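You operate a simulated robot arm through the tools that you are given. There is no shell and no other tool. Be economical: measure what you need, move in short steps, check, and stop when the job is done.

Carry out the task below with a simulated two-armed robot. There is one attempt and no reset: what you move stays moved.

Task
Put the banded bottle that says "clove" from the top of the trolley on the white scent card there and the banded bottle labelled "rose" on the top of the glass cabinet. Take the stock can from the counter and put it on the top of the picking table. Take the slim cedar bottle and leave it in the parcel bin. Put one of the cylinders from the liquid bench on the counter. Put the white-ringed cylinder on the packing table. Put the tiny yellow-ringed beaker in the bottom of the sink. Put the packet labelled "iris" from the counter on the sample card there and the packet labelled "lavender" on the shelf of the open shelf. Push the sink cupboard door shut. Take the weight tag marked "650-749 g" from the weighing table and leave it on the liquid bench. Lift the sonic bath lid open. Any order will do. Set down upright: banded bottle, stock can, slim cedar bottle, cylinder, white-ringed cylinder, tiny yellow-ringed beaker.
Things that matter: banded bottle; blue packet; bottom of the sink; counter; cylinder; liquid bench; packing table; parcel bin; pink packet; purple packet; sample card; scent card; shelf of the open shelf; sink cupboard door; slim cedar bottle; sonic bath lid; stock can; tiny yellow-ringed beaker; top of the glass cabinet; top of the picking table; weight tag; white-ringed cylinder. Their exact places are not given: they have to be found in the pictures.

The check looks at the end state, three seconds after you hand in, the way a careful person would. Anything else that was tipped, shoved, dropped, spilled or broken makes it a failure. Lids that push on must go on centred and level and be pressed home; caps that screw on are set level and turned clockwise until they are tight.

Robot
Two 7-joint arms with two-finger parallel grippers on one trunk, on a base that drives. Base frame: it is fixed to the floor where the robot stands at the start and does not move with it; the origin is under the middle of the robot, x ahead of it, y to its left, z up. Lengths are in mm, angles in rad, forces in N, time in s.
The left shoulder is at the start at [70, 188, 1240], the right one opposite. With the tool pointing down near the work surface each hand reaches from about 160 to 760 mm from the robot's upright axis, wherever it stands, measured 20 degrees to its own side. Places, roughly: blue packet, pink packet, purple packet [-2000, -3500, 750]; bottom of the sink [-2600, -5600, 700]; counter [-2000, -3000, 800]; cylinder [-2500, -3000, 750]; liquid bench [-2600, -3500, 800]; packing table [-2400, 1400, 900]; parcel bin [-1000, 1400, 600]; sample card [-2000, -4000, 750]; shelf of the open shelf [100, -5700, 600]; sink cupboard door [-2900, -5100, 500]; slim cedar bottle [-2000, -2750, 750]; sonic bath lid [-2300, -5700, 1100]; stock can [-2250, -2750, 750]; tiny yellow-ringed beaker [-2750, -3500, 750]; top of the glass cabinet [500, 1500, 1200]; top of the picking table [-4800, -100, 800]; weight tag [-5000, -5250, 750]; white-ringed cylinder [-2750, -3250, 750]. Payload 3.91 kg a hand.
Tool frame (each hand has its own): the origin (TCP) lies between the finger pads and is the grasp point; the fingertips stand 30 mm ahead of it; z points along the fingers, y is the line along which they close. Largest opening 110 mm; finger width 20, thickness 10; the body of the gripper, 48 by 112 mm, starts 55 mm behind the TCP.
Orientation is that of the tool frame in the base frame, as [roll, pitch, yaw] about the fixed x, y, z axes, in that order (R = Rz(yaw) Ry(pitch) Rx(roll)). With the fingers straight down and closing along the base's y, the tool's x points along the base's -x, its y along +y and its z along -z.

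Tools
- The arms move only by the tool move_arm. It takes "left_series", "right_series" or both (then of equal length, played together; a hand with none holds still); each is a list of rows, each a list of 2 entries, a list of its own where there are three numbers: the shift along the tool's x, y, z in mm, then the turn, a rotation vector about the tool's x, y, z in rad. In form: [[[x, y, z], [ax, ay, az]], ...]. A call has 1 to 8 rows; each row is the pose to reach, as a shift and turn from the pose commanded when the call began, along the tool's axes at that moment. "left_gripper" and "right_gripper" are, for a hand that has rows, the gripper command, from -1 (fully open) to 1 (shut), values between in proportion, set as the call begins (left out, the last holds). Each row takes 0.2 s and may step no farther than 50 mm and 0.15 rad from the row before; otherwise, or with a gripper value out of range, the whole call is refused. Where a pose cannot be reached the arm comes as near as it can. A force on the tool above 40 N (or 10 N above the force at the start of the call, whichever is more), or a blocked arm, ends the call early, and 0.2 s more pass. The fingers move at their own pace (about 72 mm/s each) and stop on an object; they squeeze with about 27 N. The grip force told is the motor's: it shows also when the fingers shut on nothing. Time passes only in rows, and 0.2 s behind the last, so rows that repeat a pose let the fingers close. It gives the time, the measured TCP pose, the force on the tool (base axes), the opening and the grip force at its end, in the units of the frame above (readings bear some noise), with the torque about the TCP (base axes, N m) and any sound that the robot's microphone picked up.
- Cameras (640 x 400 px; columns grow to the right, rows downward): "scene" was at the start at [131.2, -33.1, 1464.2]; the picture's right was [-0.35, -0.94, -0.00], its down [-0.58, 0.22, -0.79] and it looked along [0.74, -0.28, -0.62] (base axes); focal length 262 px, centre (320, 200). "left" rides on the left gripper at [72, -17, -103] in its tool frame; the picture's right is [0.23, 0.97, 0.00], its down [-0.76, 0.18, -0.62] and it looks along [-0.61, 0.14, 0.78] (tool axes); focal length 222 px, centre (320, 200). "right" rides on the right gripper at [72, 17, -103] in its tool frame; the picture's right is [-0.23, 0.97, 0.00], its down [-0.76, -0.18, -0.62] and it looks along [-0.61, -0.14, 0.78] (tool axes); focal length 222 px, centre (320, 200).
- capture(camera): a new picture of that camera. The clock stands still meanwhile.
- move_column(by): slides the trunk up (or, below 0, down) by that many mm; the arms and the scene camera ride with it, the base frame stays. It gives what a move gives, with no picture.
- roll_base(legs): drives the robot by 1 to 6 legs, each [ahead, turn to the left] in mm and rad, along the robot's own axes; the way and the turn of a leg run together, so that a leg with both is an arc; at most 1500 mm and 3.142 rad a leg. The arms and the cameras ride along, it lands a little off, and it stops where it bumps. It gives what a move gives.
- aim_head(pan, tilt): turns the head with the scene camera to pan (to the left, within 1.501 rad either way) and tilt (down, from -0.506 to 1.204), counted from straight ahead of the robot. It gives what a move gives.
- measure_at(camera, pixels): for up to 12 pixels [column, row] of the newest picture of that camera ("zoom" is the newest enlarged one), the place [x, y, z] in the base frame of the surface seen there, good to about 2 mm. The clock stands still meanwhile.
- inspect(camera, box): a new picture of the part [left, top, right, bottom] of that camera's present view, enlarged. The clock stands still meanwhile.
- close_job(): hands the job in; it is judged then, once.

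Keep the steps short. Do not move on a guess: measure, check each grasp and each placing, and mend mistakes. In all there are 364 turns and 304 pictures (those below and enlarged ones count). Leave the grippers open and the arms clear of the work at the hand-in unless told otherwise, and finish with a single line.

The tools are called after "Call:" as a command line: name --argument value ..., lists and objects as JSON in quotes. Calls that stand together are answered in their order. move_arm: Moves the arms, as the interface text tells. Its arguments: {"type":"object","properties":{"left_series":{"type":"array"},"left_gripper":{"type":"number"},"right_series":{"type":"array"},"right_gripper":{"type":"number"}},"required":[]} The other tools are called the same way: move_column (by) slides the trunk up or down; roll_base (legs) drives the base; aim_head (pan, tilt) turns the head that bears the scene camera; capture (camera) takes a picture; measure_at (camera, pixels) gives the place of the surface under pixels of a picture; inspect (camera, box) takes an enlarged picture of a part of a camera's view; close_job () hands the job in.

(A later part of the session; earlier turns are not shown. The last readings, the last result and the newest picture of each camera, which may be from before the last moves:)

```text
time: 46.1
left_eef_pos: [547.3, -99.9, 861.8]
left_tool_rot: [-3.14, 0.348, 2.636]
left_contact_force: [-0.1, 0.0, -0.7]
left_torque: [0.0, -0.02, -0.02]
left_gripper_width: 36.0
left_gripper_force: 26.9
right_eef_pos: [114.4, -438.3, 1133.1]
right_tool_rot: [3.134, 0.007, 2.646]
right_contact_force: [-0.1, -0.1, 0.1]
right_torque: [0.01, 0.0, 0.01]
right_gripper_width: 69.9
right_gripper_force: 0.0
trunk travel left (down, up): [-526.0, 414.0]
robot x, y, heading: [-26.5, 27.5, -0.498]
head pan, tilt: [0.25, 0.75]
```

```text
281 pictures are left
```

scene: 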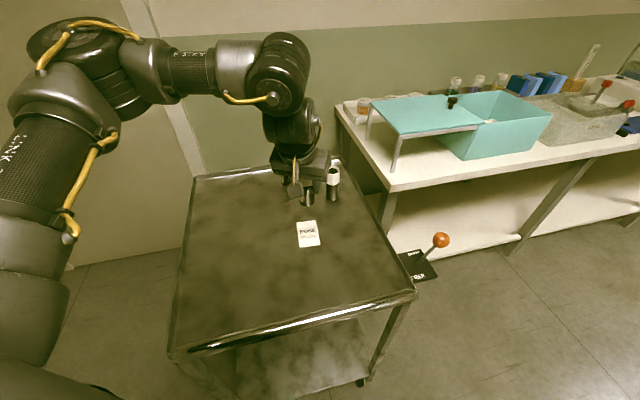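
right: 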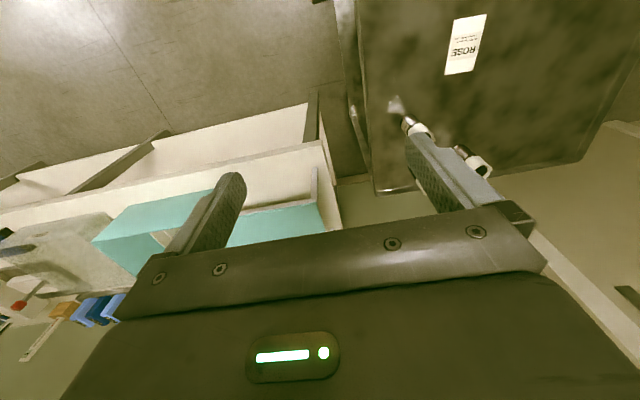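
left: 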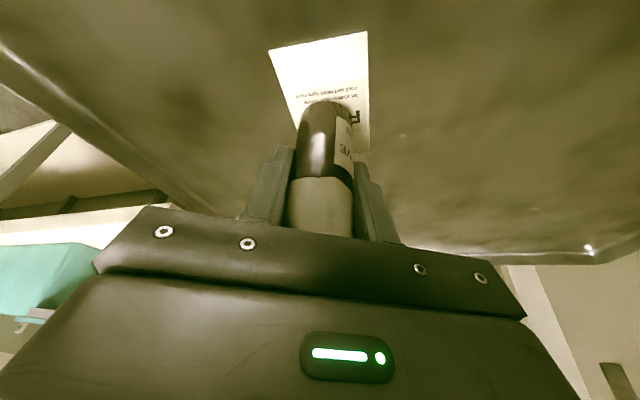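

Over the card. Lowering the last 3 mm by the column, then opening.

Call:
move_column --by -3

Call:
move_arm --left_series '[[[0, 0, 0], [0, 0, 0]], [[0, 0, 0], [0, 0, 0]]]' --left_gripper -0.27

Call:
move_column --by 110

Call:
capture --camera "scene"

```text
time: 46.6
left_eef_pos: [546.8, -99.9, 860.0]
left_tool_rot: [-3.139, 0.347, 2.637]
left_contact_force: [-0.8, 0.8, 2.6]
left_torque: [-0.02, 0.03, 0.03]
left_gripper_width: 35.9
left_gripper_force: 27.0
right_eef_pos: [113.7, -439.7, 1130.3]
right_tool_rot: [3.136, 0.009, 2.645]
right_contact_force: [-0.2, 0.0, 0.1]
right_torque: [-0.01, 0.0, 0.0]
right_gripper_width: 69.7
right_gripper_force: 0.0
trunk travel left (down, up): [-523.0, 417.0]
robot x, y, heading: [-25.3, 27.6, -0.501]
head pan, tilt: [0.25, 0.75]
```

```text
time: 47.2
left_eef_pos: [546.8, -98.0, 857.4]
left_tool_rot: [-3.141, 0.349, 2.637]
left_contact_force: [0.2, -0.2, 0.4]
left_torque: [-0.03, -0.01, 0.0]
left_gripper_width: 69.8
left_gripper_force: 0.0
right_eef_pos: [114.2, -440.4, 1130.8]
right_tool_rot: [3.135, 0.007, 2.645]
right_contact_force: [0.4, -0.9, -0.4]
right_torque: [0.02, -0.03, 0.01]
right_gripper_width: 70.2
right_gripper_force: 0.0
trunk travel left (down, up): [-523.0, 417.0]
robot x, y, heading: [-26.0, 26.1, -0.503]
head pan, tilt: [0.25, 0.75]
```

```text
time: 48.6
left_eef_pos: [545.8, -99.7, 968.0]
left_tool_rot: [-3.139, 0.347, 2.638]
left_contact_force: [-0.1, 0.3, 0.0]
left_torque: [0.01, 0.02, -0.02]
left_gripper_width: 69.9
left_gripper_force: 0.0
right_eef_pos: [114.9, -439.3, 1240.0]
right_tool_rot: [3.134, 0.009, 2.644]
right_contact_force: [-0.2, 0.8, -0.9]
right_torque: [0.06, 0.06, -0.01]
right_gripper_width: 69.5
right_gripper_force: 0.0
trunk travel left (down, up): [-633.0, 307.0]
robot x, y, heading: [-24.5, 28.6, -0.497]
head pan, tilt: [0.25, 0.75]
```

```text
280 pictures are left
```

scene: 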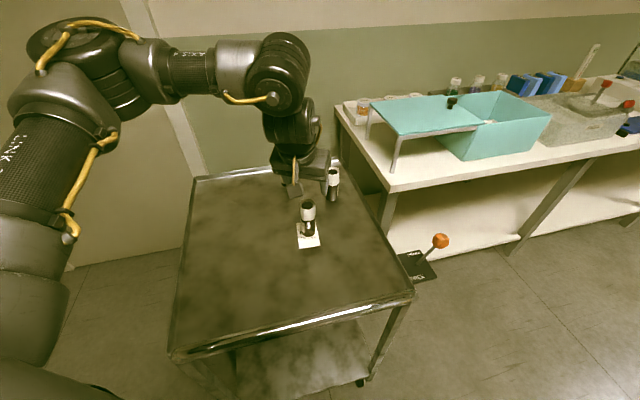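

Clove is upright on the card. Now drive forward again and position above the rose bottle (757,-79).

Call:
roll_base --legs '[[50, 0]]'

Call:
move_arm --left_series '[[[-16, 20, 6], [0, 0, 0]], [[-32, 40, 12], [0, 0, 0]], [[-48, 60, 18], [0, 0, 0]], [[-64, 80, 24], [0, 0, 0]], [[-80, 100, 30], [0, 0, 0]], [[-100, 119, 37], [0, 0, 0]], [[-113, 119, 41], [0, 0, 0]], [[-113, 119, 41], [0, 0, 0]]]'

Call:
capture --camera "left"

```text
time: 49.5
left_eef_pos: [585.7, -120.5, 973.6]
left_tool_rot: [-3.139, 0.353, 2.637]
left_contact_force: [-0.4, 0.3, 0.4]
left_torque: [-0.01, -0.02, -0.02]
left_gripper_width: 70.0
left_gripper_force: 0.1
right_eef_pos: [151.1, -459.5, 1243.1]
right_tool_rot: [3.134, 0.016, 2.643]
right_contact_force: [-1.3, 1.0, 0.5]
right_torque: [-0.01, -0.04, -0.01]
right_gripper_width: 70.0
right_gripper_force: 0.1
trunk travel left (down, up): [-633.0, 307.0]
robot x, y, heading: [21.9, 3.6, -0.499]
head pan, tilt: [0.25, 0.75]
```

```text
time: 51.3
left_eef_pos: [752.2, -74.7, 967.9]
left_tool_rot: [-3.139, 0.349, 2.637]
left_contact_force: [-0.1, 0.1, 0.2]
left_torque: [0.0, -0.01, -0.01]
left_gripper_width: 69.9
left_gripper_force: 0.0
right_eef_pos: [158.6, -462.9, 1241.1]
right_tool_rot: [3.135, 0.01, 2.645]
right_contact_force: [0.4, -0.8, -0.2]
right_torque: [-0.04, 0.02, -0.02]
right_gripper_width: 70.0
right_gripper_force: 0.1
trunk travel left (down, up): [-633.0, 307.0]
robot x, y, heading: [18.2, 3.3, -0.5]
head pan, tilt: [0.25, 0.75]
```

```text
279 pictures are left
```

left: 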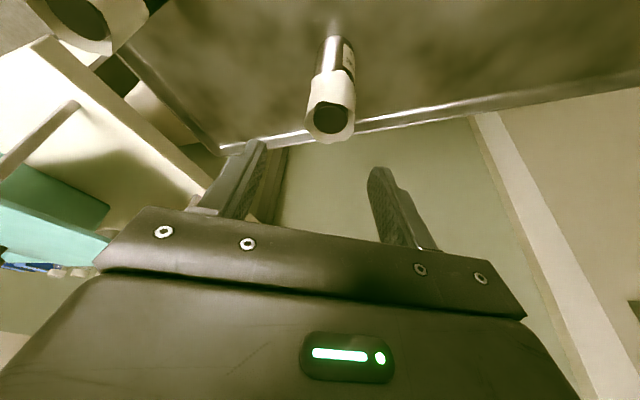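

Call:
measure_at --camera "left" --pixels '[[330, 118]]'

Call:
inspect --camera "left" --box '[300, 20, 380, 150]'

```text
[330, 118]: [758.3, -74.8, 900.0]
```

```text
3.08 times, centred on (340, 85) of left
```

zoom: 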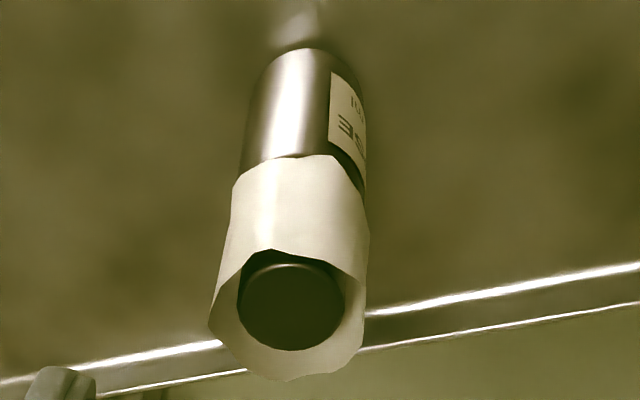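

Rose cap centre is (758,-75). Descend 110 mm with a 6 mm forward trim and grip.

Call:
move_arm --left_series '[[[4, 2, 30], [0, 0, 0]], [[16, 2, 65], [0, 0, 0]], [[32, 2, 105], [0, 0, 0]], [[32, 2, 105], [0, 0, 0]]]'

Call:
move_arm --left_series '[[[0, 0, 0], [0, 0, 0]], [[0, 0, 0], [0, 0, 0]], [[0, 0, 0], [0, 0, 0]]]' --left_gripper 1

Call:
move_column --by 200

Call:
capture --camera "left"

```text
time: 52.3
left_eef_pos: [757.3, -77.6, 859.8]
left_tool_rot: [-3.141, 0.348, 2.637]
left_contact_force: [-0.1, 0.3, -1.2]
left_torque: [0.0, 0.0, 0.0]
left_gripper_width: 70.2
left_gripper_force: 0.0
right_eef_pos: [156.6, -462.9, 1240.0]
right_tool_rot: [3.135, 0.011, 2.644]
right_contact_force: [0.3, 0.3, -1.1]
right_torque: [-0.05, -0.02, 0.03]
right_gripper_width: 70.0
right_gripper_force: 0.0
trunk travel left (down, up): [-633.0, 307.0]
robot x, y, heading: [19.9, 3.9, -0.495]
head pan, tilt: [0.25, 0.75]
```

```text
time: 53.1
left_eef_pos: [758.5, -77.2, 858.7]
left_tool_rot: [3.141, 0.347, 2.636]
left_contact_force: [-0.4, -0.4, 0.6]
left_torque: [0.03, 0.01, 0.01]
left_gripper_width: 36.0
left_gripper_force: 27.2
right_eef_pos: [157.7, -462.1, 1240.7]
right_tool_rot: [3.135, 0.012, 2.644]
right_contact_force: [0.3, -0.9, 0.1]
right_torque: [0.02, 0.02, 0.01]
right_gripper_width: 69.8
right_gripper_force: 0.0
trunk travel left (down, up): [-633.0, 307.0]
robot x, y, heading: [17.0, 3.0, -0.499]
head pan, tilt: [0.25, 0.75]
```

```text
time: 55.3
left_eef_pos: [758.2, -77.4, 1058.8]
left_tool_rot: [-3.14, 0.346, 2.636]
left_contact_force: [-0.5, 0.0, -1.0]
left_torque: [0.0, 0.0, 0.02]
left_gripper_width: 35.9
left_gripper_force: 26.9
right_eef_pos: [157.3, -463.8, 1440.6]
right_tool_rot: [3.135, 0.01, 2.644]
right_contact_force: [-0.2, 0.0, -0.1]
right_torque: [0.02, -0.02, 0.0]
right_gripper_width: 69.9
right_gripper_force: 0.0
trunk travel left (down, up): [-833.0, 107.0]
robot x, y, heading: [18.5, 1.9, -0.501]
head pan, tilt: [0.25, 0.75]
```

```text
277 pictures are left
```

left: 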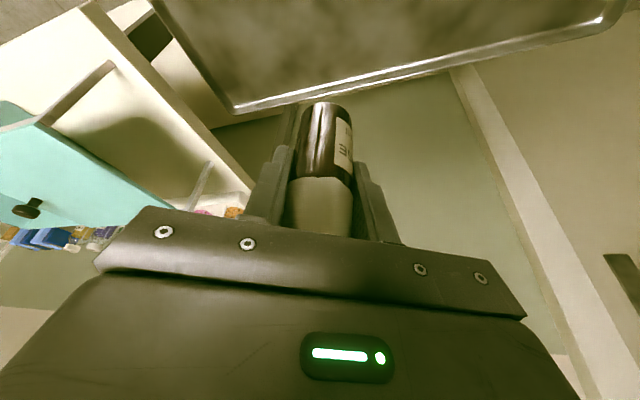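

Rose is held. Back off from the trolley and look left toward the glass cabinet.

Call:
roll_base --legs '[[-250, 0]]'

Call:
aim_head --pan 1.45 --tilt 0.35

Call:
capture --camera "scene"

```text
time: 57.1
left_eef_pos: [540.2, 40.8, 1058.1]
left_tool_rot: [-3.14, 0.347, 2.64]
left_contact_force: [-0.4, 0.1, -0.6]
left_torque: [0.02, 0.02, 0.0]
left_gripper_width: 36.2
left_gripper_force: 26.9
right_eef_pos: [-59.6, -345.2, 1440.3]
right_tool_rot: [3.134, 0.007, 2.645]
right_contact_force: [-0.5, -0.1, -0.6]
right_torque: [0.02, 0.04, -0.01]
right_gripper_width: 69.8
right_gripper_force: 0.1
trunk travel left (down, up): [-833.0, 107.0]
robot x, y, heading: [-199.7, 125.0, -0.5]
head pan, tilt: [0.25, 0.75]
```

```text
time: 58.5
left_eef_pos: [538.7, 42.3, 1059.3]
left_tool_rot: [-3.14, 0.347, 2.638]
left_contact_force: [0.1, -1.1, -1.1]
left_torque: [-0.02, 0.03, -0.02]
left_gripper_width: 36.0
left_gripper_force: 27.3
right_eef_pos: [-61.2, -342.0, 1439.7]
right_tool_rot: [3.134, 0.012, 2.646]
right_contact_force: [-0.6, -0.4, -0.7]
right_torque: [-0.01, 0.01, 0.01]
right_gripper_width: 70.0
right_gripper_force: 0.0
trunk travel left (down, up): [-833.0, 107.0]
robot x, y, heading: [-200.9, 123.0, -0.492]
head pan, tilt: [1.45, 0.351]
```

```text
276 pictures are left
```

scene: 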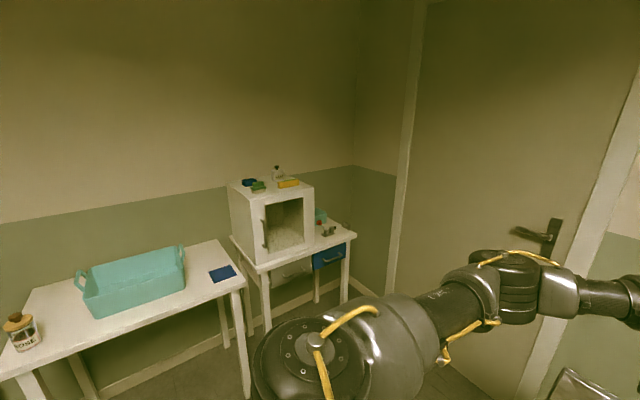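

Call:
inspect --camera "scene" --box '[180, 140, 370, 300]'

Call:
measure_at --camera "scene" --pixels '[[232, 188], [260, 200], [312, 188], [245, 182], [272, 182], [290, 183], [277, 172], [276, 192], [232, 240], [262, 272], [245, 290], [130, 280]]'

```text
2.50 times, centred on (275, 220) of scene
```

zoom: 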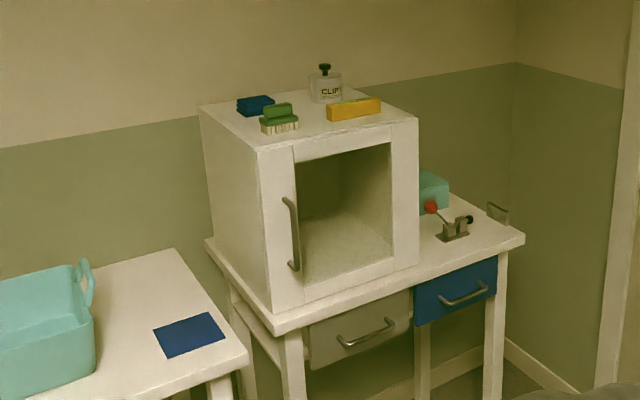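

```text
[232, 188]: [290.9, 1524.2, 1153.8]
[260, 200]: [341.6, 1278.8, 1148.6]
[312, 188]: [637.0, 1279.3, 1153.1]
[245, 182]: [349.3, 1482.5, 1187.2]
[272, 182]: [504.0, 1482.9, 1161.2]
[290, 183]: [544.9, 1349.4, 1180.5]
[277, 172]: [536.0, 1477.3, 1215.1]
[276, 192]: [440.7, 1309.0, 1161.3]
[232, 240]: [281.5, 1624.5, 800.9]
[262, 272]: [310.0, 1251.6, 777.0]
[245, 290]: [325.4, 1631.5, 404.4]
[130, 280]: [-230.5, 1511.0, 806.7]
```

Cabinet top is z≈1161 with items on it. First raise the bottle well above everything (TCP ~1300).

Call:
move_column --by 100

Call:
move_arm --left_series '[[[-13, 0, -36], [0, 0, 0]], [[-26, 0, -72], [0, 0, 0]], [[-39, 0, -108], [0, 0, 0]], [[-52, 0, -144], [0, 0, 0]]]'

Call:
measure_at --camera "scene" --pixels '[[380, 220], [345, 180], [440, 150], [350, 230], [240, 270], [345, 300]]'

```text
time: 59.8
left_eef_pos: [538.9, 43.2, 1157.9]
left_tool_rot: [-3.14, 0.347, 2.639]
left_contact_force: [-0.3, 0.1, -0.7]
left_torque: [0.06, 0.01, -0.01]
left_gripper_width: 35.8
left_gripper_force: 26.9
right_eef_pos: [-60.8, -342.8, 1539.2]
right_tool_rot: [3.134, 0.01, 2.643]
right_contact_force: [0.8, -0.3, 1.1]
right_torque: [-0.02, 0.03, -0.02]
right_gripper_width: 69.7
right_gripper_force: 0.0
trunk travel left (down, up): [-933.0, 7.0]
robot x, y, heading: [-200.3, 120.7, -0.497]
head pan, tilt: [1.45, 0.351]
```

```text
time: 60.8
left_eef_pos: [537.6, 42.4, 1313.9]
left_tool_rot: [-3.141, 0.348, 2.64]
left_contact_force: [0.2, 1.1, -0.7]
left_torque: [-0.01, -0.02, 0.04]
left_gripper_width: 36.0
left_gripper_force: 26.8
right_eef_pos: [-63.2, -343.8, 1538.8]
right_tool_rot: [3.134, 0.01, 2.645]
right_contact_force: [0.6, 0.4, 0.5]
right_torque: [0.03, -0.04, 0.01]
right_gripper_width: 69.8
right_gripper_force: 0.0
trunk travel left (down, up): [-933.0, 7.0]
robot x, y, heading: [-199.4, 123.5, -0.494]
head pan, tilt: [1.45, 0.351]
```

```text
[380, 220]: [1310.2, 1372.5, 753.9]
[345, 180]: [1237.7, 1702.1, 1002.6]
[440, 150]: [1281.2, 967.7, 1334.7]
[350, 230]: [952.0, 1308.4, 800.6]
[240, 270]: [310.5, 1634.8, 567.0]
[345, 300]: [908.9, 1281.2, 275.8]
```

Room is free up to x≈1290. Drive to about (430,640) and face the cabinet.

Call:
roll_base --legs '[[0, 1.18], [815, 0], [0, 0.5]]'

Call:
aim_head --pan 0.3 --tilt 0.5

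Call:
capture --camera "scene"

```text
time: 66.1
left_eef_pos: [434.7, 1051.5, 1361.4]
left_tool_rot: [-3.045, 0.444, -2.218]
left_contact_force: [-1.1, 0.8, 1.4]
left_torque: [-0.14, -0.08, -0.13]
left_gripper_width: 35.9
left_gripper_force: 27.4
right_eef_pos: [540.2, 248.5, 1519.8]
right_tool_rot: [3.129, -0.055, -2.495]
right_contact_force: [0.6, 2.4, -0.4]
right_torque: [-0.15, 0.1, -0.01]
right_gripper_width: 69.7
right_gripper_force: 0.1
trunk travel left (down, up): [-933.0, 7.0]
robot x, y, heading: [52.1, 344.4, 0.707]
head pan, tilt: [1.45, 0.351]
stopped in leg 2: the robot was blocked; the commanded pose is now the measured one
```

```text
time: 67.5
left_eef_pos: [388.2, 975.2, 1354.5]
left_tool_rot: [-3.093, 0.438, -2.362]
left_contact_force: [-0.1, -2.1, -3.5]
left_torque: [0.24, -0.13, 0.0]
left_gripper_width: 36.0
left_gripper_force: 26.6
right_eef_pos: [487.7, 226.3, 1541.1]
right_tool_rot: [3.13, 0.063, -2.467]
right_contact_force: [1.2, 1.8, -0.6]
right_torque: [-0.08, 0.08, -0.04]
right_gripper_width: 70.0
right_gripper_force: 0.1
trunk travel left (down, up): [-933.0, 7.0]
robot x, y, heading: [55.7, 342.5, 0.717]
head pan, tilt: [0.3, 0.499]
```

```text
274 pictures are left
```

scene: 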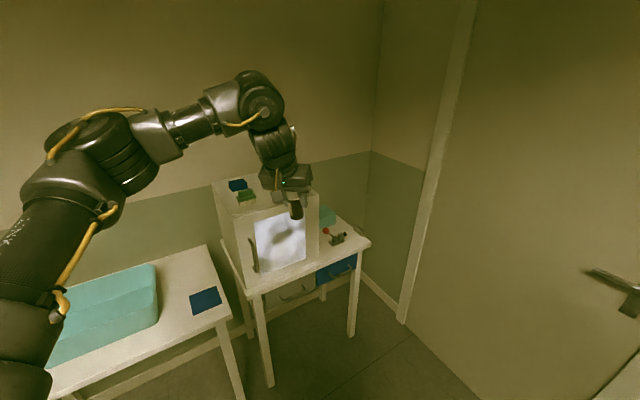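

Blocked, probably the base touched the trolley's corner. I'll look at the trolley.

Call:
aim_head --pan -1.2 --tilt 0.85

Call:
capture --camera "scene"

```text
time: 69.1
left_eef_pos: [398.7, 985.1, 1341.8]
left_tool_rot: [-3.112, 0.404, -2.379]
left_contact_force: [-1.3, -0.8, -1.0]
left_torque: [0.02, -0.04, 0.03]
left_gripper_width: 35.8
left_gripper_force: 27.5
right_eef_pos: [507.3, 240.5, 1543.9]
right_tool_rot: [3.137, 0.039, -2.489]
right_contact_force: [-1.2, -0.1, -0.5]
right_torque: [0.04, -0.04, 0.0]
right_gripper_width: 69.9
right_gripper_force: 0.1
trunk travel left (down, up): [-933.0, 7.0]
robot x, y, heading: [54.1, 346.0, 0.718]
head pan, tilt: [-1.201, 0.85]
```

```text
273 pictures are left
```

scene: 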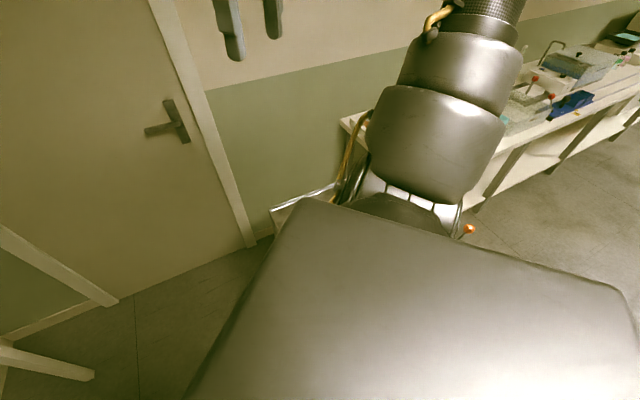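

Call:
capture --camera "right"

```text
272 pictures are left
```

right: 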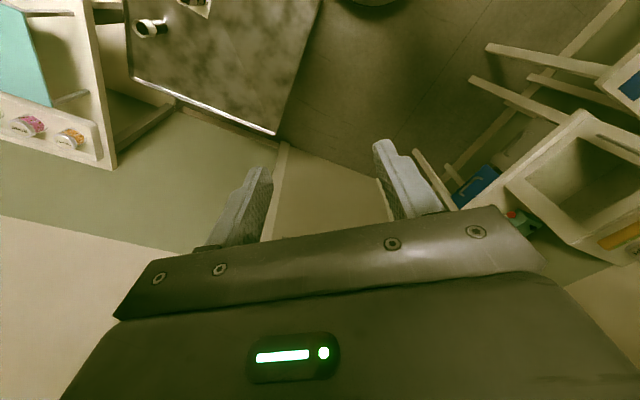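

Call:
inspect --camera "right" --box '[100, 0, 420, 140]'

Call:
measure_at --camera "right" --pixels '[[152, 30], [200, 5], [280, 125], [135, 82], [250, 60]]'

```text
2.00 times, centred on (260, 70) of right
```

zoom: 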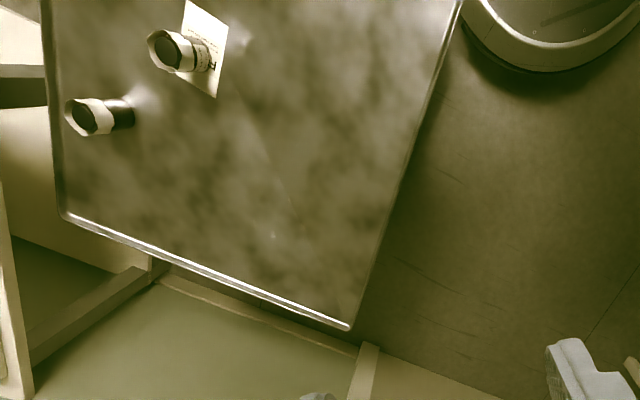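

```text
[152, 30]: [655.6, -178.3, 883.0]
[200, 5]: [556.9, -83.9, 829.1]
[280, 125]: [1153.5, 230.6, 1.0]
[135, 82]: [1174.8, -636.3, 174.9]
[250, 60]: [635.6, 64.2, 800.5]
```

Call:
measure_at --camera "zoom" --pixels '[[80, 115], [168, 50], [345, 325], [360, 290], [60, 215], [455, 5], [535, 70], [500, 60]]'

```text
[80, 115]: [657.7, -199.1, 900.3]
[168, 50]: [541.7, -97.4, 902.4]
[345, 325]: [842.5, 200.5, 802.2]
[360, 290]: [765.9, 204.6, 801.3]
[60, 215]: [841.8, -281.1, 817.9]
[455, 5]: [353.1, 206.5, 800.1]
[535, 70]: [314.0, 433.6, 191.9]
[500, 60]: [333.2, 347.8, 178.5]
```

Trolley and bottles are unmoved. I'll go around: turn to face +y, drive 340, turn right, drive 390, turn back to face the cabinet.

Call:
roll_base --legs '[[0, 0.85], [340, 0], [0, -1.57], [380, 0], [0, 1.19]]'

Call:
aim_head --pan 0.3 --tilt 0.6

Call:
capture --camera "scene"

Call:
capture --camera "left"

```text
time: 70.8
left_eef_pos: [128.8, 1040.2, 1343.6]
left_tool_rot: [-3.125, 0.403, -1.99]
left_contact_force: [0.2, -0.6, -0.8]
left_torque: [0.0, 0.06, 0.04]
left_gripper_width: 35.6
left_gripper_force: 26.7
right_eef_pos: [513.1, 391.9, 1537.1]
right_tool_rot: [3.121, 0.037, -2.097]
right_contact_force: [0.7, -0.7, -0.1]
right_torque: [0.04, 0.05, -0.02]
right_gripper_width: 70.0
right_gripper_force: 0.0
trunk travel left (down, up): [-933.0, 7.0]
robot x, y, heading: [29.8, 323.3, 0.99]
head pan, tilt: [-1.201, 0.85]
stopped in leg 1: the robot was blocked; the commanded pose is now the measured one
```

```text
time: 72.4
left_eef_pos: [115.6, 1045.8, 1340.2]
left_tool_rot: [-3.113, 0.4, -1.985]
left_contact_force: [-0.4, -0.6, -2.1]
left_torque: [-0.02, -0.01, 0.0]
left_gripper_width: 35.6
left_gripper_force: 27.0
right_eef_pos: [498.6, 400.6, 1541.6]
right_tool_rot: [3.133, 0.039, -2.092]
right_contact_force: [0.7, 0.2, 0.1]
right_torque: [-0.02, -0.02, 0.01]
right_gripper_width: 69.9
right_gripper_force: 0.1
trunk travel left (down, up): [-933.0, 7.0]
robot x, y, heading: [31.4, 326.0, 0.99]
head pan, tilt: [0.3, 0.6]
```

```text
270 pictures are left
```

scene: 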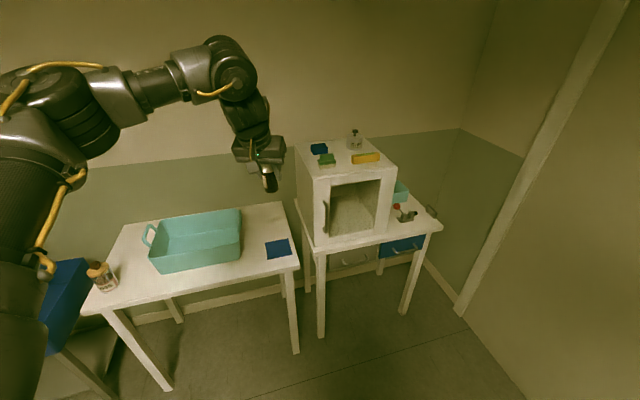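

```text
269 pictures are left
```

left: 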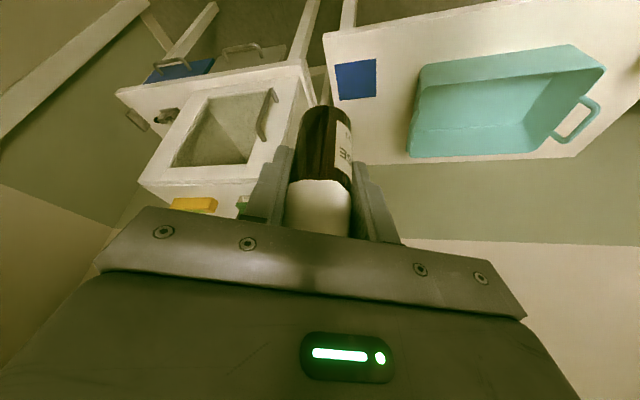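

Still rubbing; back off 200 first, then turn and go.

Call:
roll_base --legs '[[-200, 0], [0, 0.58], [550, 0]]'

```text
time: 78.4
left_eef_pos: [-397.4, 1359.7, 1342.4]
left_tool_rot: [-3.111, 0.403, -1.411]
left_contact_force: [0.3, -0.1, -0.7]
left_torque: [0.01, -0.02, 0.01]
left_gripper_width: 35.7
left_gripper_force: 26.5
right_eef_pos: [276.5, 1022.7, 1541.4]
right_tool_rot: [3.13, 0.039, -1.521]
right_contact_force: [0.0, 0.3, -0.8]
right_torque: [0.01, 0.02, -0.03]
right_gripper_width: 70.0
right_gripper_force: 0.0
trunk travel left (down, up): [-933.0, 7.0]
robot x, y, heading: [-75.0, 709.4, 1.565]
head pan, tilt: [0.3, 0.6]
```

The blocked drive left the hand slightly tilted (pitch .403, roll off .03); I'll correct that to the grasp attitude now, then drive to the cabinet.

Call:
move_arm --left_series '[[[0, 0, 0], [-0.031, 0.055, 0]], [[0, 0, 0], [-0.031, 0.055, 0]]]'

Call:
roll_base --legs '[[0, -1.565], [490, 0], [0, 1.1]]'

Call:
capture --camera "scene"

```text
time: 79.0
left_eef_pos: [-394.1, 1360.1, 1341.2]
left_tool_rot: [3.138, 0.348, -1.412]
left_contact_force: [0.3, -0.9, -0.6]
left_torque: [-0.02, 0.01, -0.01]
left_gripper_width: 35.7
left_gripper_force: 27.0
right_eef_pos: [276.3, 1024.4, 1542.1]
right_tool_rot: [3.132, 0.041, -1.521]
right_contact_force: [0.0, 0.1, 0.1]
right_torque: [0.0, -0.02, -0.02]
right_gripper_width: 69.7
right_gripper_force: 0.0
trunk travel left (down, up): [-933.0, 7.0]
robot x, y, heading: [-73.6, 706.7, 1.569]
head pan, tilt: [0.3, 0.6]
```

```text
time: 88.4
left_eef_pos: [408.9, 1442.1, 1339.9]
left_tool_rot: [3.139, 0.345, -1.861]
left_contact_force: [-0.6, 0.0, -0.6]
left_torque: [-0.01, 0.04, 0.04]
left_gripper_width: 35.5
left_gripper_force: 26.6
right_eef_pos: [869.3, 849.0, 1540.2]
right_tool_rot: [3.132, 0.039, -1.969]
right_contact_force: [0.6, -0.1, 0.4]
right_torque: [0.02, -0.04, -0.02]
right_gripper_width: 70.0
right_gripper_force: 0.0
trunk travel left (down, up): [-933.0, 7.0]
robot x, y, heading: [413.1, 714.9, 1.114]
head pan, tilt: [0.3, 0.6]
```

```text
268 pictures are left
```

scene: 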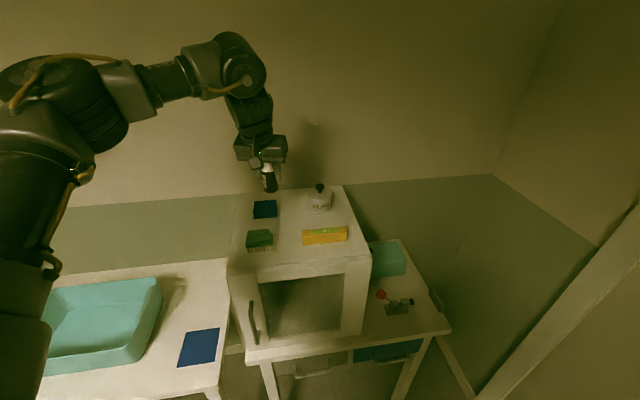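

Call:
inspect --camera "scene" --box '[220, 170, 380, 270]'

Call:
measure_at --camera "scene" --pixels '[[253, 210], [276, 216], [246, 247], [272, 247], [302, 244], [347, 237], [320, 207], [288, 225], [290, 200], [240, 195], [235, 255], [355, 262]]'

```text
4.00 times, centred on (300, 220) of scene
```

zoom: 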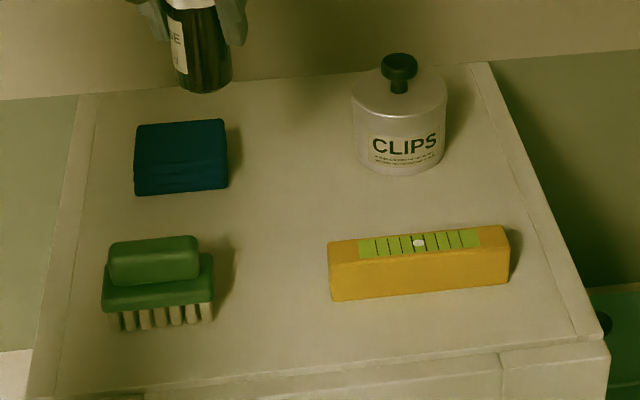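

```text
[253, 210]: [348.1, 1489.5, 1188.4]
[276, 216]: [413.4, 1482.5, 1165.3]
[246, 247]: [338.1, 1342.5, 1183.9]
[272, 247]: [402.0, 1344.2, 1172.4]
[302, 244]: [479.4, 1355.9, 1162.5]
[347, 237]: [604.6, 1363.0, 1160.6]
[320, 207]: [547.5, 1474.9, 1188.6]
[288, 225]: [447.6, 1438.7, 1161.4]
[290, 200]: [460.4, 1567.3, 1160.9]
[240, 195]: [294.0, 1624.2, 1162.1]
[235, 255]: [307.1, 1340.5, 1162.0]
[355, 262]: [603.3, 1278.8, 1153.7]
```

Free spot at about (455,1433) between the items. Shift the hand there, then lower via the column.

Call:
move_arm --left_series '[[[-2, -23, 1], [0, 0, 0]], [[-4, -46.6, 1.5], [0, 0, 0]], [[-4, -46.6, 1.5], [0, 0, 0]]]'

Call:
move_column --by -100

Call:
capture --camera "scene"

```text
time: 89.2
left_eef_pos: [453.8, 1433.5, 1340.5]
left_tool_rot: [3.14, 0.346, -1.86]
left_contact_force: [-0.7, 0.0, -0.3]
left_torque: [0.0, -0.02, 0.01]
left_gripper_width: 35.6
left_gripper_force: 27.3
right_eef_pos: [867.4, 848.4, 1541.0]
right_tool_rot: [3.131, 0.039, -1.969]
right_contact_force: [-0.1, -0.1, 0.1]
right_torque: [-0.01, -0.03, 0.01]
right_gripper_width: 69.8
right_gripper_force: 0.0
trunk travel left (down, up): [-933.0, 7.0]
robot x, y, heading: [410.7, 716.6, 1.118]
head pan, tilt: [0.3, 0.6]
```

```text
time: 90.5
left_eef_pos: [455.0, 1433.4, 1241.4]
left_tool_rot: [3.139, 0.347, -1.86]
left_contact_force: [0.2, 0.5, -0.4]
left_torque: [-0.01, -0.01, -0.03]
left_gripper_width: 35.5
left_gripper_force: 27.2
right_eef_pos: [867.9, 849.7, 1440.4]
right_tool_rot: [3.131, 0.039, -1.969]
right_contact_force: [-0.1, -1.0, 0.4]
right_torque: [0.03, 0.01, 0.01]
right_gripper_width: 70.0
right_gripper_force: 0.0
trunk travel left (down, up): [-833.0, 107.0]
robot x, y, heading: [414.8, 717.0, 1.122]
head pan, tilt: [0.3, 0.6]
```

```text
266 pictures are left
```

scene: 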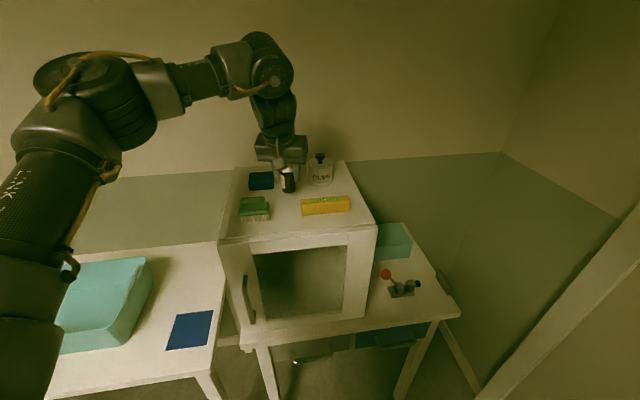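

Call:
move_column --by -20

Call:
inspect --camera "scene" --box '[230, 130, 370, 220]'

```text
time: 91.2
left_eef_pos: [454.3, 1433.1, 1221.0]
left_tool_rot: [3.141, 0.346, -1.861]
left_contact_force: [-0.2, 0.3, -1.9]
left_torque: [0.0, -0.03, 0.01]
left_gripper_width: 35.6
left_gripper_force: 26.6
right_eef_pos: [867.5, 850.3, 1421.4]
right_tool_rot: [3.131, 0.036, -1.97]
right_contact_force: [-0.2, -0.5, 0.6]
right_torque: [0.02, -0.01, -0.05]
right_gripper_width: 70.0
right_gripper_force: 0.0
trunk travel left (down, up): [-813.0, 127.0]
robot x, y, heading: [413.0, 715.7, 1.113]
head pan, tilt: [0.3, 0.6]
```

```text
4.44 times, centred on (300, 175) of scene
```

zoom: 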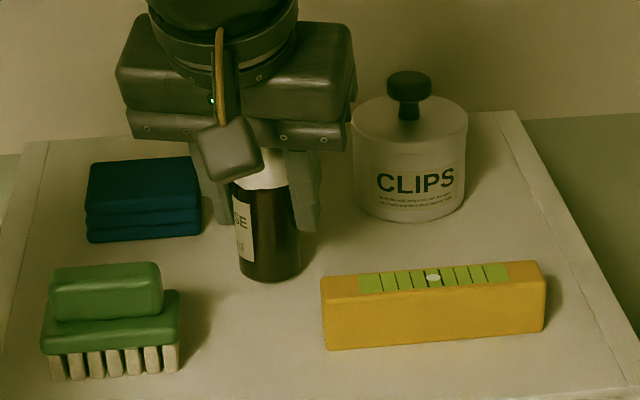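

Nearly down; 3 mm more, then open to ~60 mm and rise.

Call:
move_column --by -3

Call:
move_arm --left_series '[[[0, 0, 0], [0, 0, 0]], [[0, 0, 0], [0, 0, 0]]]' --left_gripper -0.09

Call:
move_column --by 125

Call:
inspect --camera "scene" --box '[220, 150, 380, 250]'

```text
time: 91.7
left_eef_pos: [454.9, 1433.5, 1218.4]
left_tool_rot: [3.141, 0.35, -1.859]
left_contact_force: [-1.1, 0.6, 6.9]
left_torque: [-0.02, 0.01, -0.02]
left_gripper_width: 35.7
left_gripper_force: 26.7
right_eef_pos: [867.5, 848.3, 1418.5]
right_tool_rot: [3.131, 0.04, -1.968]
right_contact_force: [0.7, 0.3, 1.0]
right_torque: [-0.03, 0.0, -0.03]
right_gripper_width: 70.2
right_gripper_force: 0.1
trunk travel left (down, up): [-810.0, 130.0]
robot x, y, heading: [410.4, 715.1, 1.119]
head pan, tilt: [0.3, 0.6]
```

```text
time: 92.3
left_eef_pos: [455.3, 1433.5, 1217.3]
left_tool_rot: [3.137, 0.347, -1.861]
left_contact_force: [-0.1, 0.3, 0.2]
left_torque: [0.01, -0.02, -0.02]
left_gripper_width: 60.1
left_gripper_force: 0.1
right_eef_pos: [867.8, 847.9, 1418.0]
right_tool_rot: [3.13, 0.04, -1.968]
right_contact_force: [0.0, 0.5, 0.0]
right_torque: [0.0, 0.0, -0.02]
right_gripper_width: 70.0
right_gripper_force: 0.1
trunk travel left (down, up): [-810.0, 130.0]
robot x, y, heading: [410.9, 718.3, 1.117]
head pan, tilt: [0.3, 0.6]
```

```text
time: 93.9
left_eef_pos: [454.4, 1433.2, 1342.1]
left_tool_rot: [3.137, 0.345, -1.862]
left_contact_force: [0.2, -0.2, 0.1]
left_torque: [0.0, 0.0, -0.02]
left_gripper_width: 60.4
left_gripper_force: 0.1
right_eef_pos: [869.1, 848.2, 1543.5]
right_tool_rot: [3.131, 0.039, -1.969]
right_contact_force: [-0.3, 0.9, 0.6]
right_torque: [-0.01, 0.0, -0.02]
right_gripper_width: 69.9
right_gripper_force: 0.0
trunk travel left (down, up): [-935.0, 5.0]
robot x, y, heading: [413.6, 715.5, 1.115]
head pan, tilt: [0.3, 0.6]
```

```text
4.00 times, centred on (300, 200) of scene
```

zoom: 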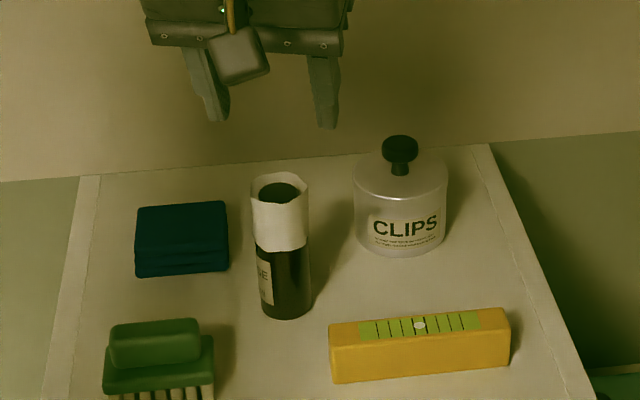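

Rose stands upright on the cabinet. Now turn west, drive out, and look around the room.

Call:
roll_base --legs '[[0, 1.5], [0, 0.5], [700, 0]]'

Call:
move_arm --left_series '[[[30, 0, 0], [0, 0.12, 0]], [[60, 0, 0], [0, 0.24, 0]], [[100, 0, 0], [0, 0.35, 0]], [[145, 0, 0], [0, 0.35, 0]], [[190, 0, 0], [0, 0.35, 0]], [[230, 0, 0], [0, 0.35, 0]]]' --left_gripper -1

Call:
aim_head --pan 0 --tilt 0.3

Call:
capture --camera "scene"

Call:
aim_head --pan 1.1 --tilt 0.3

Call:
capture --camera "scene"

```text
time: 102.8
left_eef_pos: [-962.1, 470.2, 1342.7]
left_tool_rot: [3.139, 0.348, 0.142]
left_contact_force: [0.3, -0.5, -0.8]
left_torque: [0.02, 0.03, -0.01]
left_gripper_width: 60.0
left_gripper_force: 0.0
right_eef_pos: [-603.0, 1091.3, 1543.5]
right_tool_rot: [3.132, 0.041, 0.031]
right_contact_force: [1.2, 0.6, 0.1]
right_torque: [0.02, 0.02, -0.01]
right_gripper_width: 70.0
right_gripper_force: 0.0
trunk travel left (down, up): [-935.0, 5.0]
robot x, y, heading: [-296.1, 732.3, 3.117]
head pan, tilt: [0.3, 0.6]
```

```text
time: 104.2
left_eef_pos: [-797.4, 494.6, 1282.5]
left_tool_rot: [3.138, -0.002, 0.142]
left_contact_force: [0.4, 0.2, 0.4]
left_torque: [0.01, -0.03, 0.0]
left_gripper_width: 110.1
left_gripper_force: 0.1
left hand out of reach, approached as far as the arm can: row 5, 6
right_eef_pos: [-605.2, 1090.7, 1542.3]
right_tool_rot: [3.132, 0.039, 0.031]
right_contact_force: [-0.8, -0.1, -0.7]
right_torque: [-0.04, 0.02, 0.0]
right_gripper_width: 69.8
right_gripper_force: 0.1
trunk travel left (down, up): [-935.0, 5.0]
robot x, y, heading: [-295.2, 729.6, 3.118]
head pan, tilt: [0.3, 0.6]
```

```text
time: 105.0
left_eef_pos: [-797.2, 494.7, 1282.1]
left_tool_rot: [3.138, -0.004, 0.141]
left_contact_force: [-0.8, 0.2, 0.2]
left_torque: [-0.04, 0.02, 0.02]
left_gripper_width: 110.0
left_gripper_force: 0.0
right_eef_pos: [-606.3, 1091.1, 1542.5]
right_tool_rot: [3.129, 0.038, 0.031]
right_contact_force: [1.0, -0.6, 0.6]
right_torque: [0.0, 0.0, 0.0]
right_gripper_width: 70.0
right_gripper_force: 0.1
trunk travel left (down, up): [-935.0, 5.0]
robot x, y, heading: [-294.3, 734.7, 3.12]
head pan, tilt: [0.0, 0.3]
```

```text
263 pictures are left
```

scene: 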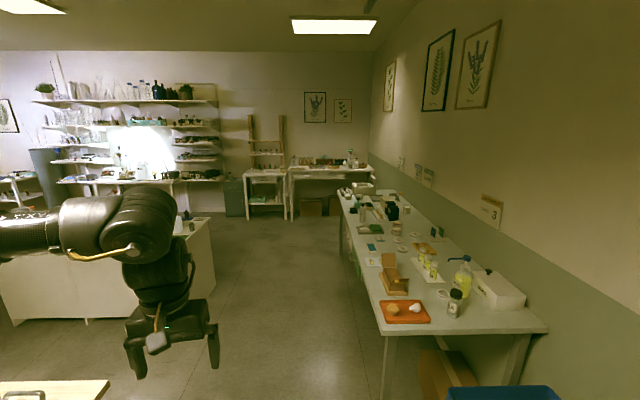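

```text
time: 106.3
left_eef_pos: [-796.4, 494.5, 1281.0]
left_tool_rot: [3.14, -0.003, 0.14]
left_contact_force: [-0.1, 0.6, 0.2]
left_torque: [0.0, -0.01, -0.01]
left_gripper_width: 110.0
left_gripper_force: 0.0
right_eef_pos: [-604.0, 1090.7, 1543.9]
right_tool_rot: [3.131, 0.039, 0.033]
right_contact_force: [0.0, -0.4, -0.1]
right_torque: [0.02, 0.04, 0.02]
right_gripper_width: 70.2
right_gripper_force: 0.1
trunk travel left (down, up): [-935.0, 5.0]
robot x, y, heading: [-294.5, 729.2, 3.118]
head pan, tilt: [1.1, 0.3]
```

```text
262 pictures are left
```

scene: 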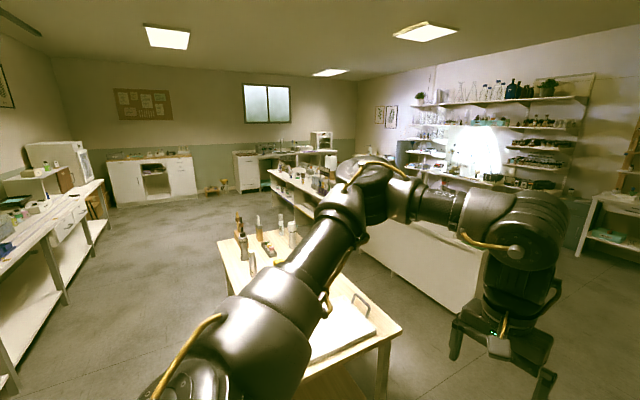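

I'll measure landmarks for driving.

Call:
measure_at --camera "scene" --pixels '[[220, 240], [400, 330], [230, 290], [330, 172], [270, 172], [300, 185], [370, 250], [480, 300], [150, 200], [60, 300], [245, 188], [215, 185]]'

Call:
inspect --camera "scene" --box '[200, 120, 400, 260]'

```text
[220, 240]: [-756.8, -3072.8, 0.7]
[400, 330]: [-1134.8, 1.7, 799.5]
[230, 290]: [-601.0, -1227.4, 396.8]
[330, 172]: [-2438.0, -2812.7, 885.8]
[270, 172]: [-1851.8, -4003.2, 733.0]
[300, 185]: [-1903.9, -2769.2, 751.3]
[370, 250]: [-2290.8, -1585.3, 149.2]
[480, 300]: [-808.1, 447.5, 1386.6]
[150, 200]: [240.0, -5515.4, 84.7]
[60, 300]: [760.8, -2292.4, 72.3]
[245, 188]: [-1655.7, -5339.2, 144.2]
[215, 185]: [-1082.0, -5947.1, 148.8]
```

```text
2.86 times, centred on (300, 190) of scene
```

zoom: 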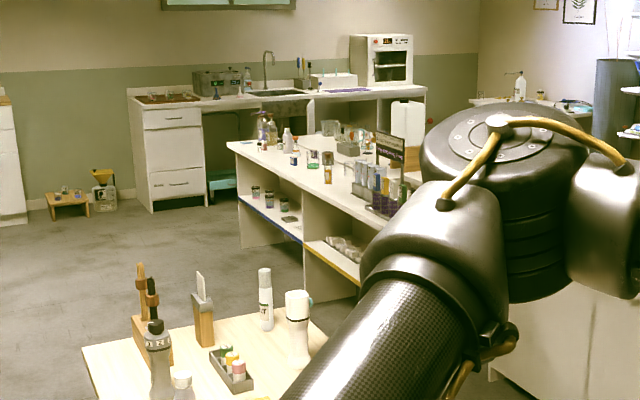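

Corridor between the wooden table and the right-hand bench is free around x=-100. Drive south that way toward the counter.

Call:
roll_base --legs '[[-200, 0], [0, 1.594], [1400, 0], [1400, 0]]'

Call:
aim_head --pan -0.9 --tilt 0.3

Call:
capture --camera "scene"

```text
time: 125.0
left_eef_pos: [156.1, -2562.3, 1282.3]
left_tool_rot: [3.14, -0.004, 1.729]
left_contact_force: [-0.1, 0.2, -0.5]
left_torque: [-0.01, 0.0, -0.02]
left_gripper_width: 110.1
left_gripper_force: 0.1
right_eef_pos: [-443.1, -2377.3, 1542.5]
right_tool_rot: [3.13, 0.04, 1.619]
right_contact_force: [0.0, -0.6, 0.6]
right_torque: [-0.01, -0.02, 0.03]
right_gripper_width: 70.0
right_gripper_force: 0.2
trunk travel left (down, up): [-935.0, 5.0]
robot x, y, heading: [-88.1, -2066.1, -1.573]
head pan, tilt: [1.1, 0.3]
```

```text
time: 126.9
left_eef_pos: [155.9, -2561.8, 1282.5]
left_tool_rot: [3.139, -0.004, 1.726]
left_contact_force: [-0.6, 0.2, -0.1]
left_torque: [0.0, 0.02, -0.01]
left_gripper_width: 110.0
left_gripper_force: 0.1
right_eef_pos: [-443.5, -2379.3, 1542.8]
right_tool_rot: [3.132, 0.04, 1.618]
right_contact_force: [-0.6, -0.2, -0.2]
right_torque: [-0.04, 0.0, -0.03]
right_gripper_width: 69.9
right_gripper_force: 0.1
trunk travel left (down, up): [-935.0, 5.0]
robot x, y, heading: [-86.4, -2066.7, -1.579]
head pan, tilt: [-0.901, 0.3]
```

```text
260 pictures are left
```

scene: 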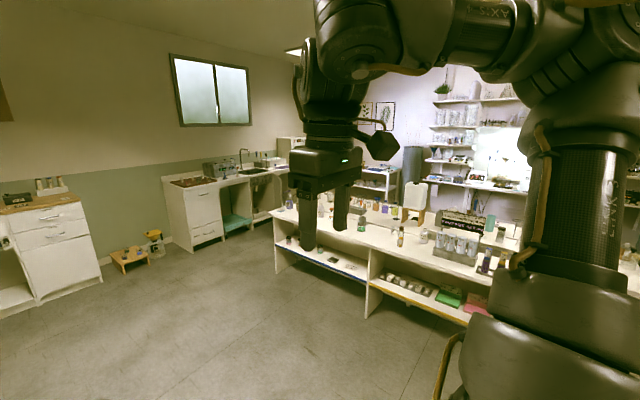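

Path is clear. Drive to about (-1400,-2750) and face the counter (west).

Call:
roll_base --legs '[[0, -1.09], [1470, 0], [0, -0.48]]'

Call:
aim_head --pan 0 --tilt 0.6

Call:
capture --camera "scene"

```text
time: 138.2
left_eef_pos: [-1889.7, -2959.0, 1281.6]
left_tool_rot: [3.14, -0.005, 0.145]
left_contact_force: [-0.4, -0.3, 0.2]
left_torque: [0.02, 0.01, 0.02]
left_gripper_width: 109.7
left_gripper_force: 0.1
right_eef_pos: [-1701.6, -2361.5, 1542.7]
right_tool_rot: [3.133, 0.038, 0.036]
right_contact_force: [-0.4, 0.4, 1.0]
right_torque: [0.01, 0.01, 0.01]
right_gripper_width: 69.8
right_gripper_force: 0.2
trunk travel left (down, up): [-935.0, 5.0]
robot x, y, heading: [-1390.6, -2717.4, 3.121]
head pan, tilt: [-0.901, 0.3]
```

```text
time: 139.4
left_eef_pos: [-1890.8, -2956.8, 1282.4]
left_tool_rot: [3.14, -0.003, 0.147]
left_contact_force: [0.7, 0.8, 0.2]
left_torque: [0.0, -0.02, -0.02]
left_gripper_width: 109.9
left_gripper_force: 0.1
right_eef_pos: [-1702.2, -2360.7, 1543.3]
right_tool_rot: [3.132, 0.037, 0.037]
right_contact_force: [0.0, 0.2, 0.0]
right_torque: [0.01, 0.03, 0.02]
right_gripper_width: 70.0
right_gripper_force: 0.0
trunk travel left (down, up): [-935.0, 5.0]
robot x, y, heading: [-1391.7, -2718.5, 3.119]
head pan, tilt: [0.0, 0.6]
```

```text
259 pictures are left
```

scene: 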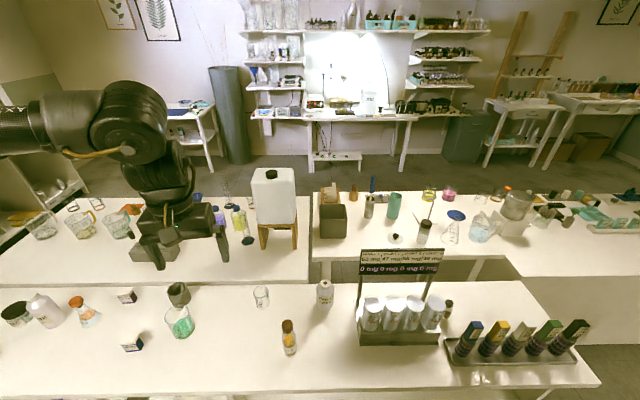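

Call:
inspect --camera "scene" --box '[230, 250, 430, 375]'

Call:
inspect --camera "scene" --box '[420, 250, 620, 375]'

Call:
inspect --camera "scene" --box '[0, 170, 320, 370]'

Call:
inspect --camera "scene" --box '[300, 160, 500, 285]'

```text
3.20 times, centred on (330, 312) of scene
```

zoom: 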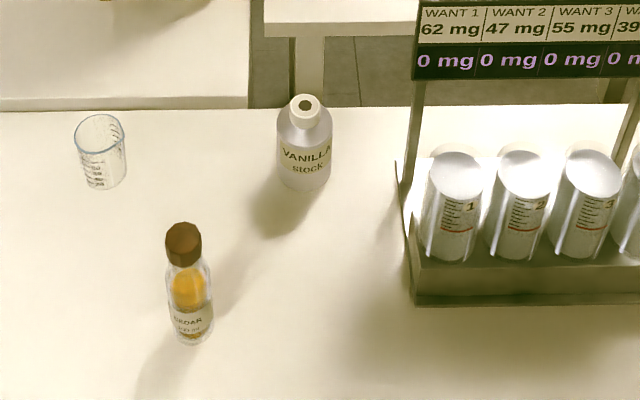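

```text
3.20 times, centred on (520, 312) of scene
```

zoom: 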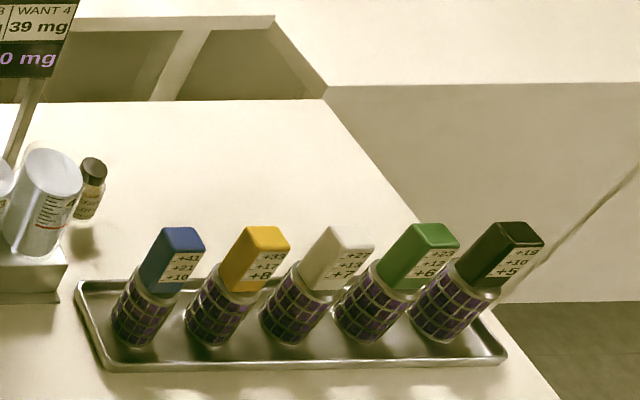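

```text
2.00 times, centred on (160, 270) of scene
```

zoom: 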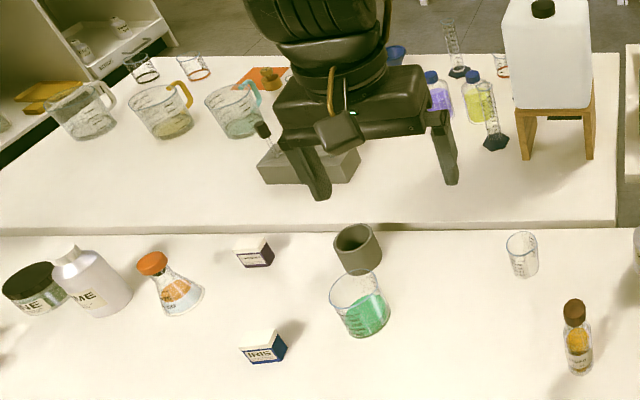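

```text
3.20 times, centred on (400, 222) of scene
```

zoom: 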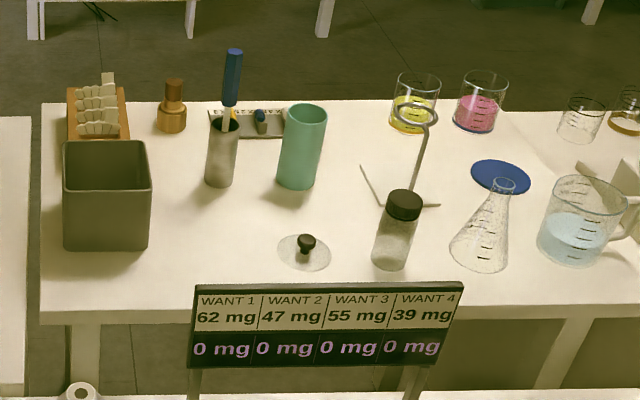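

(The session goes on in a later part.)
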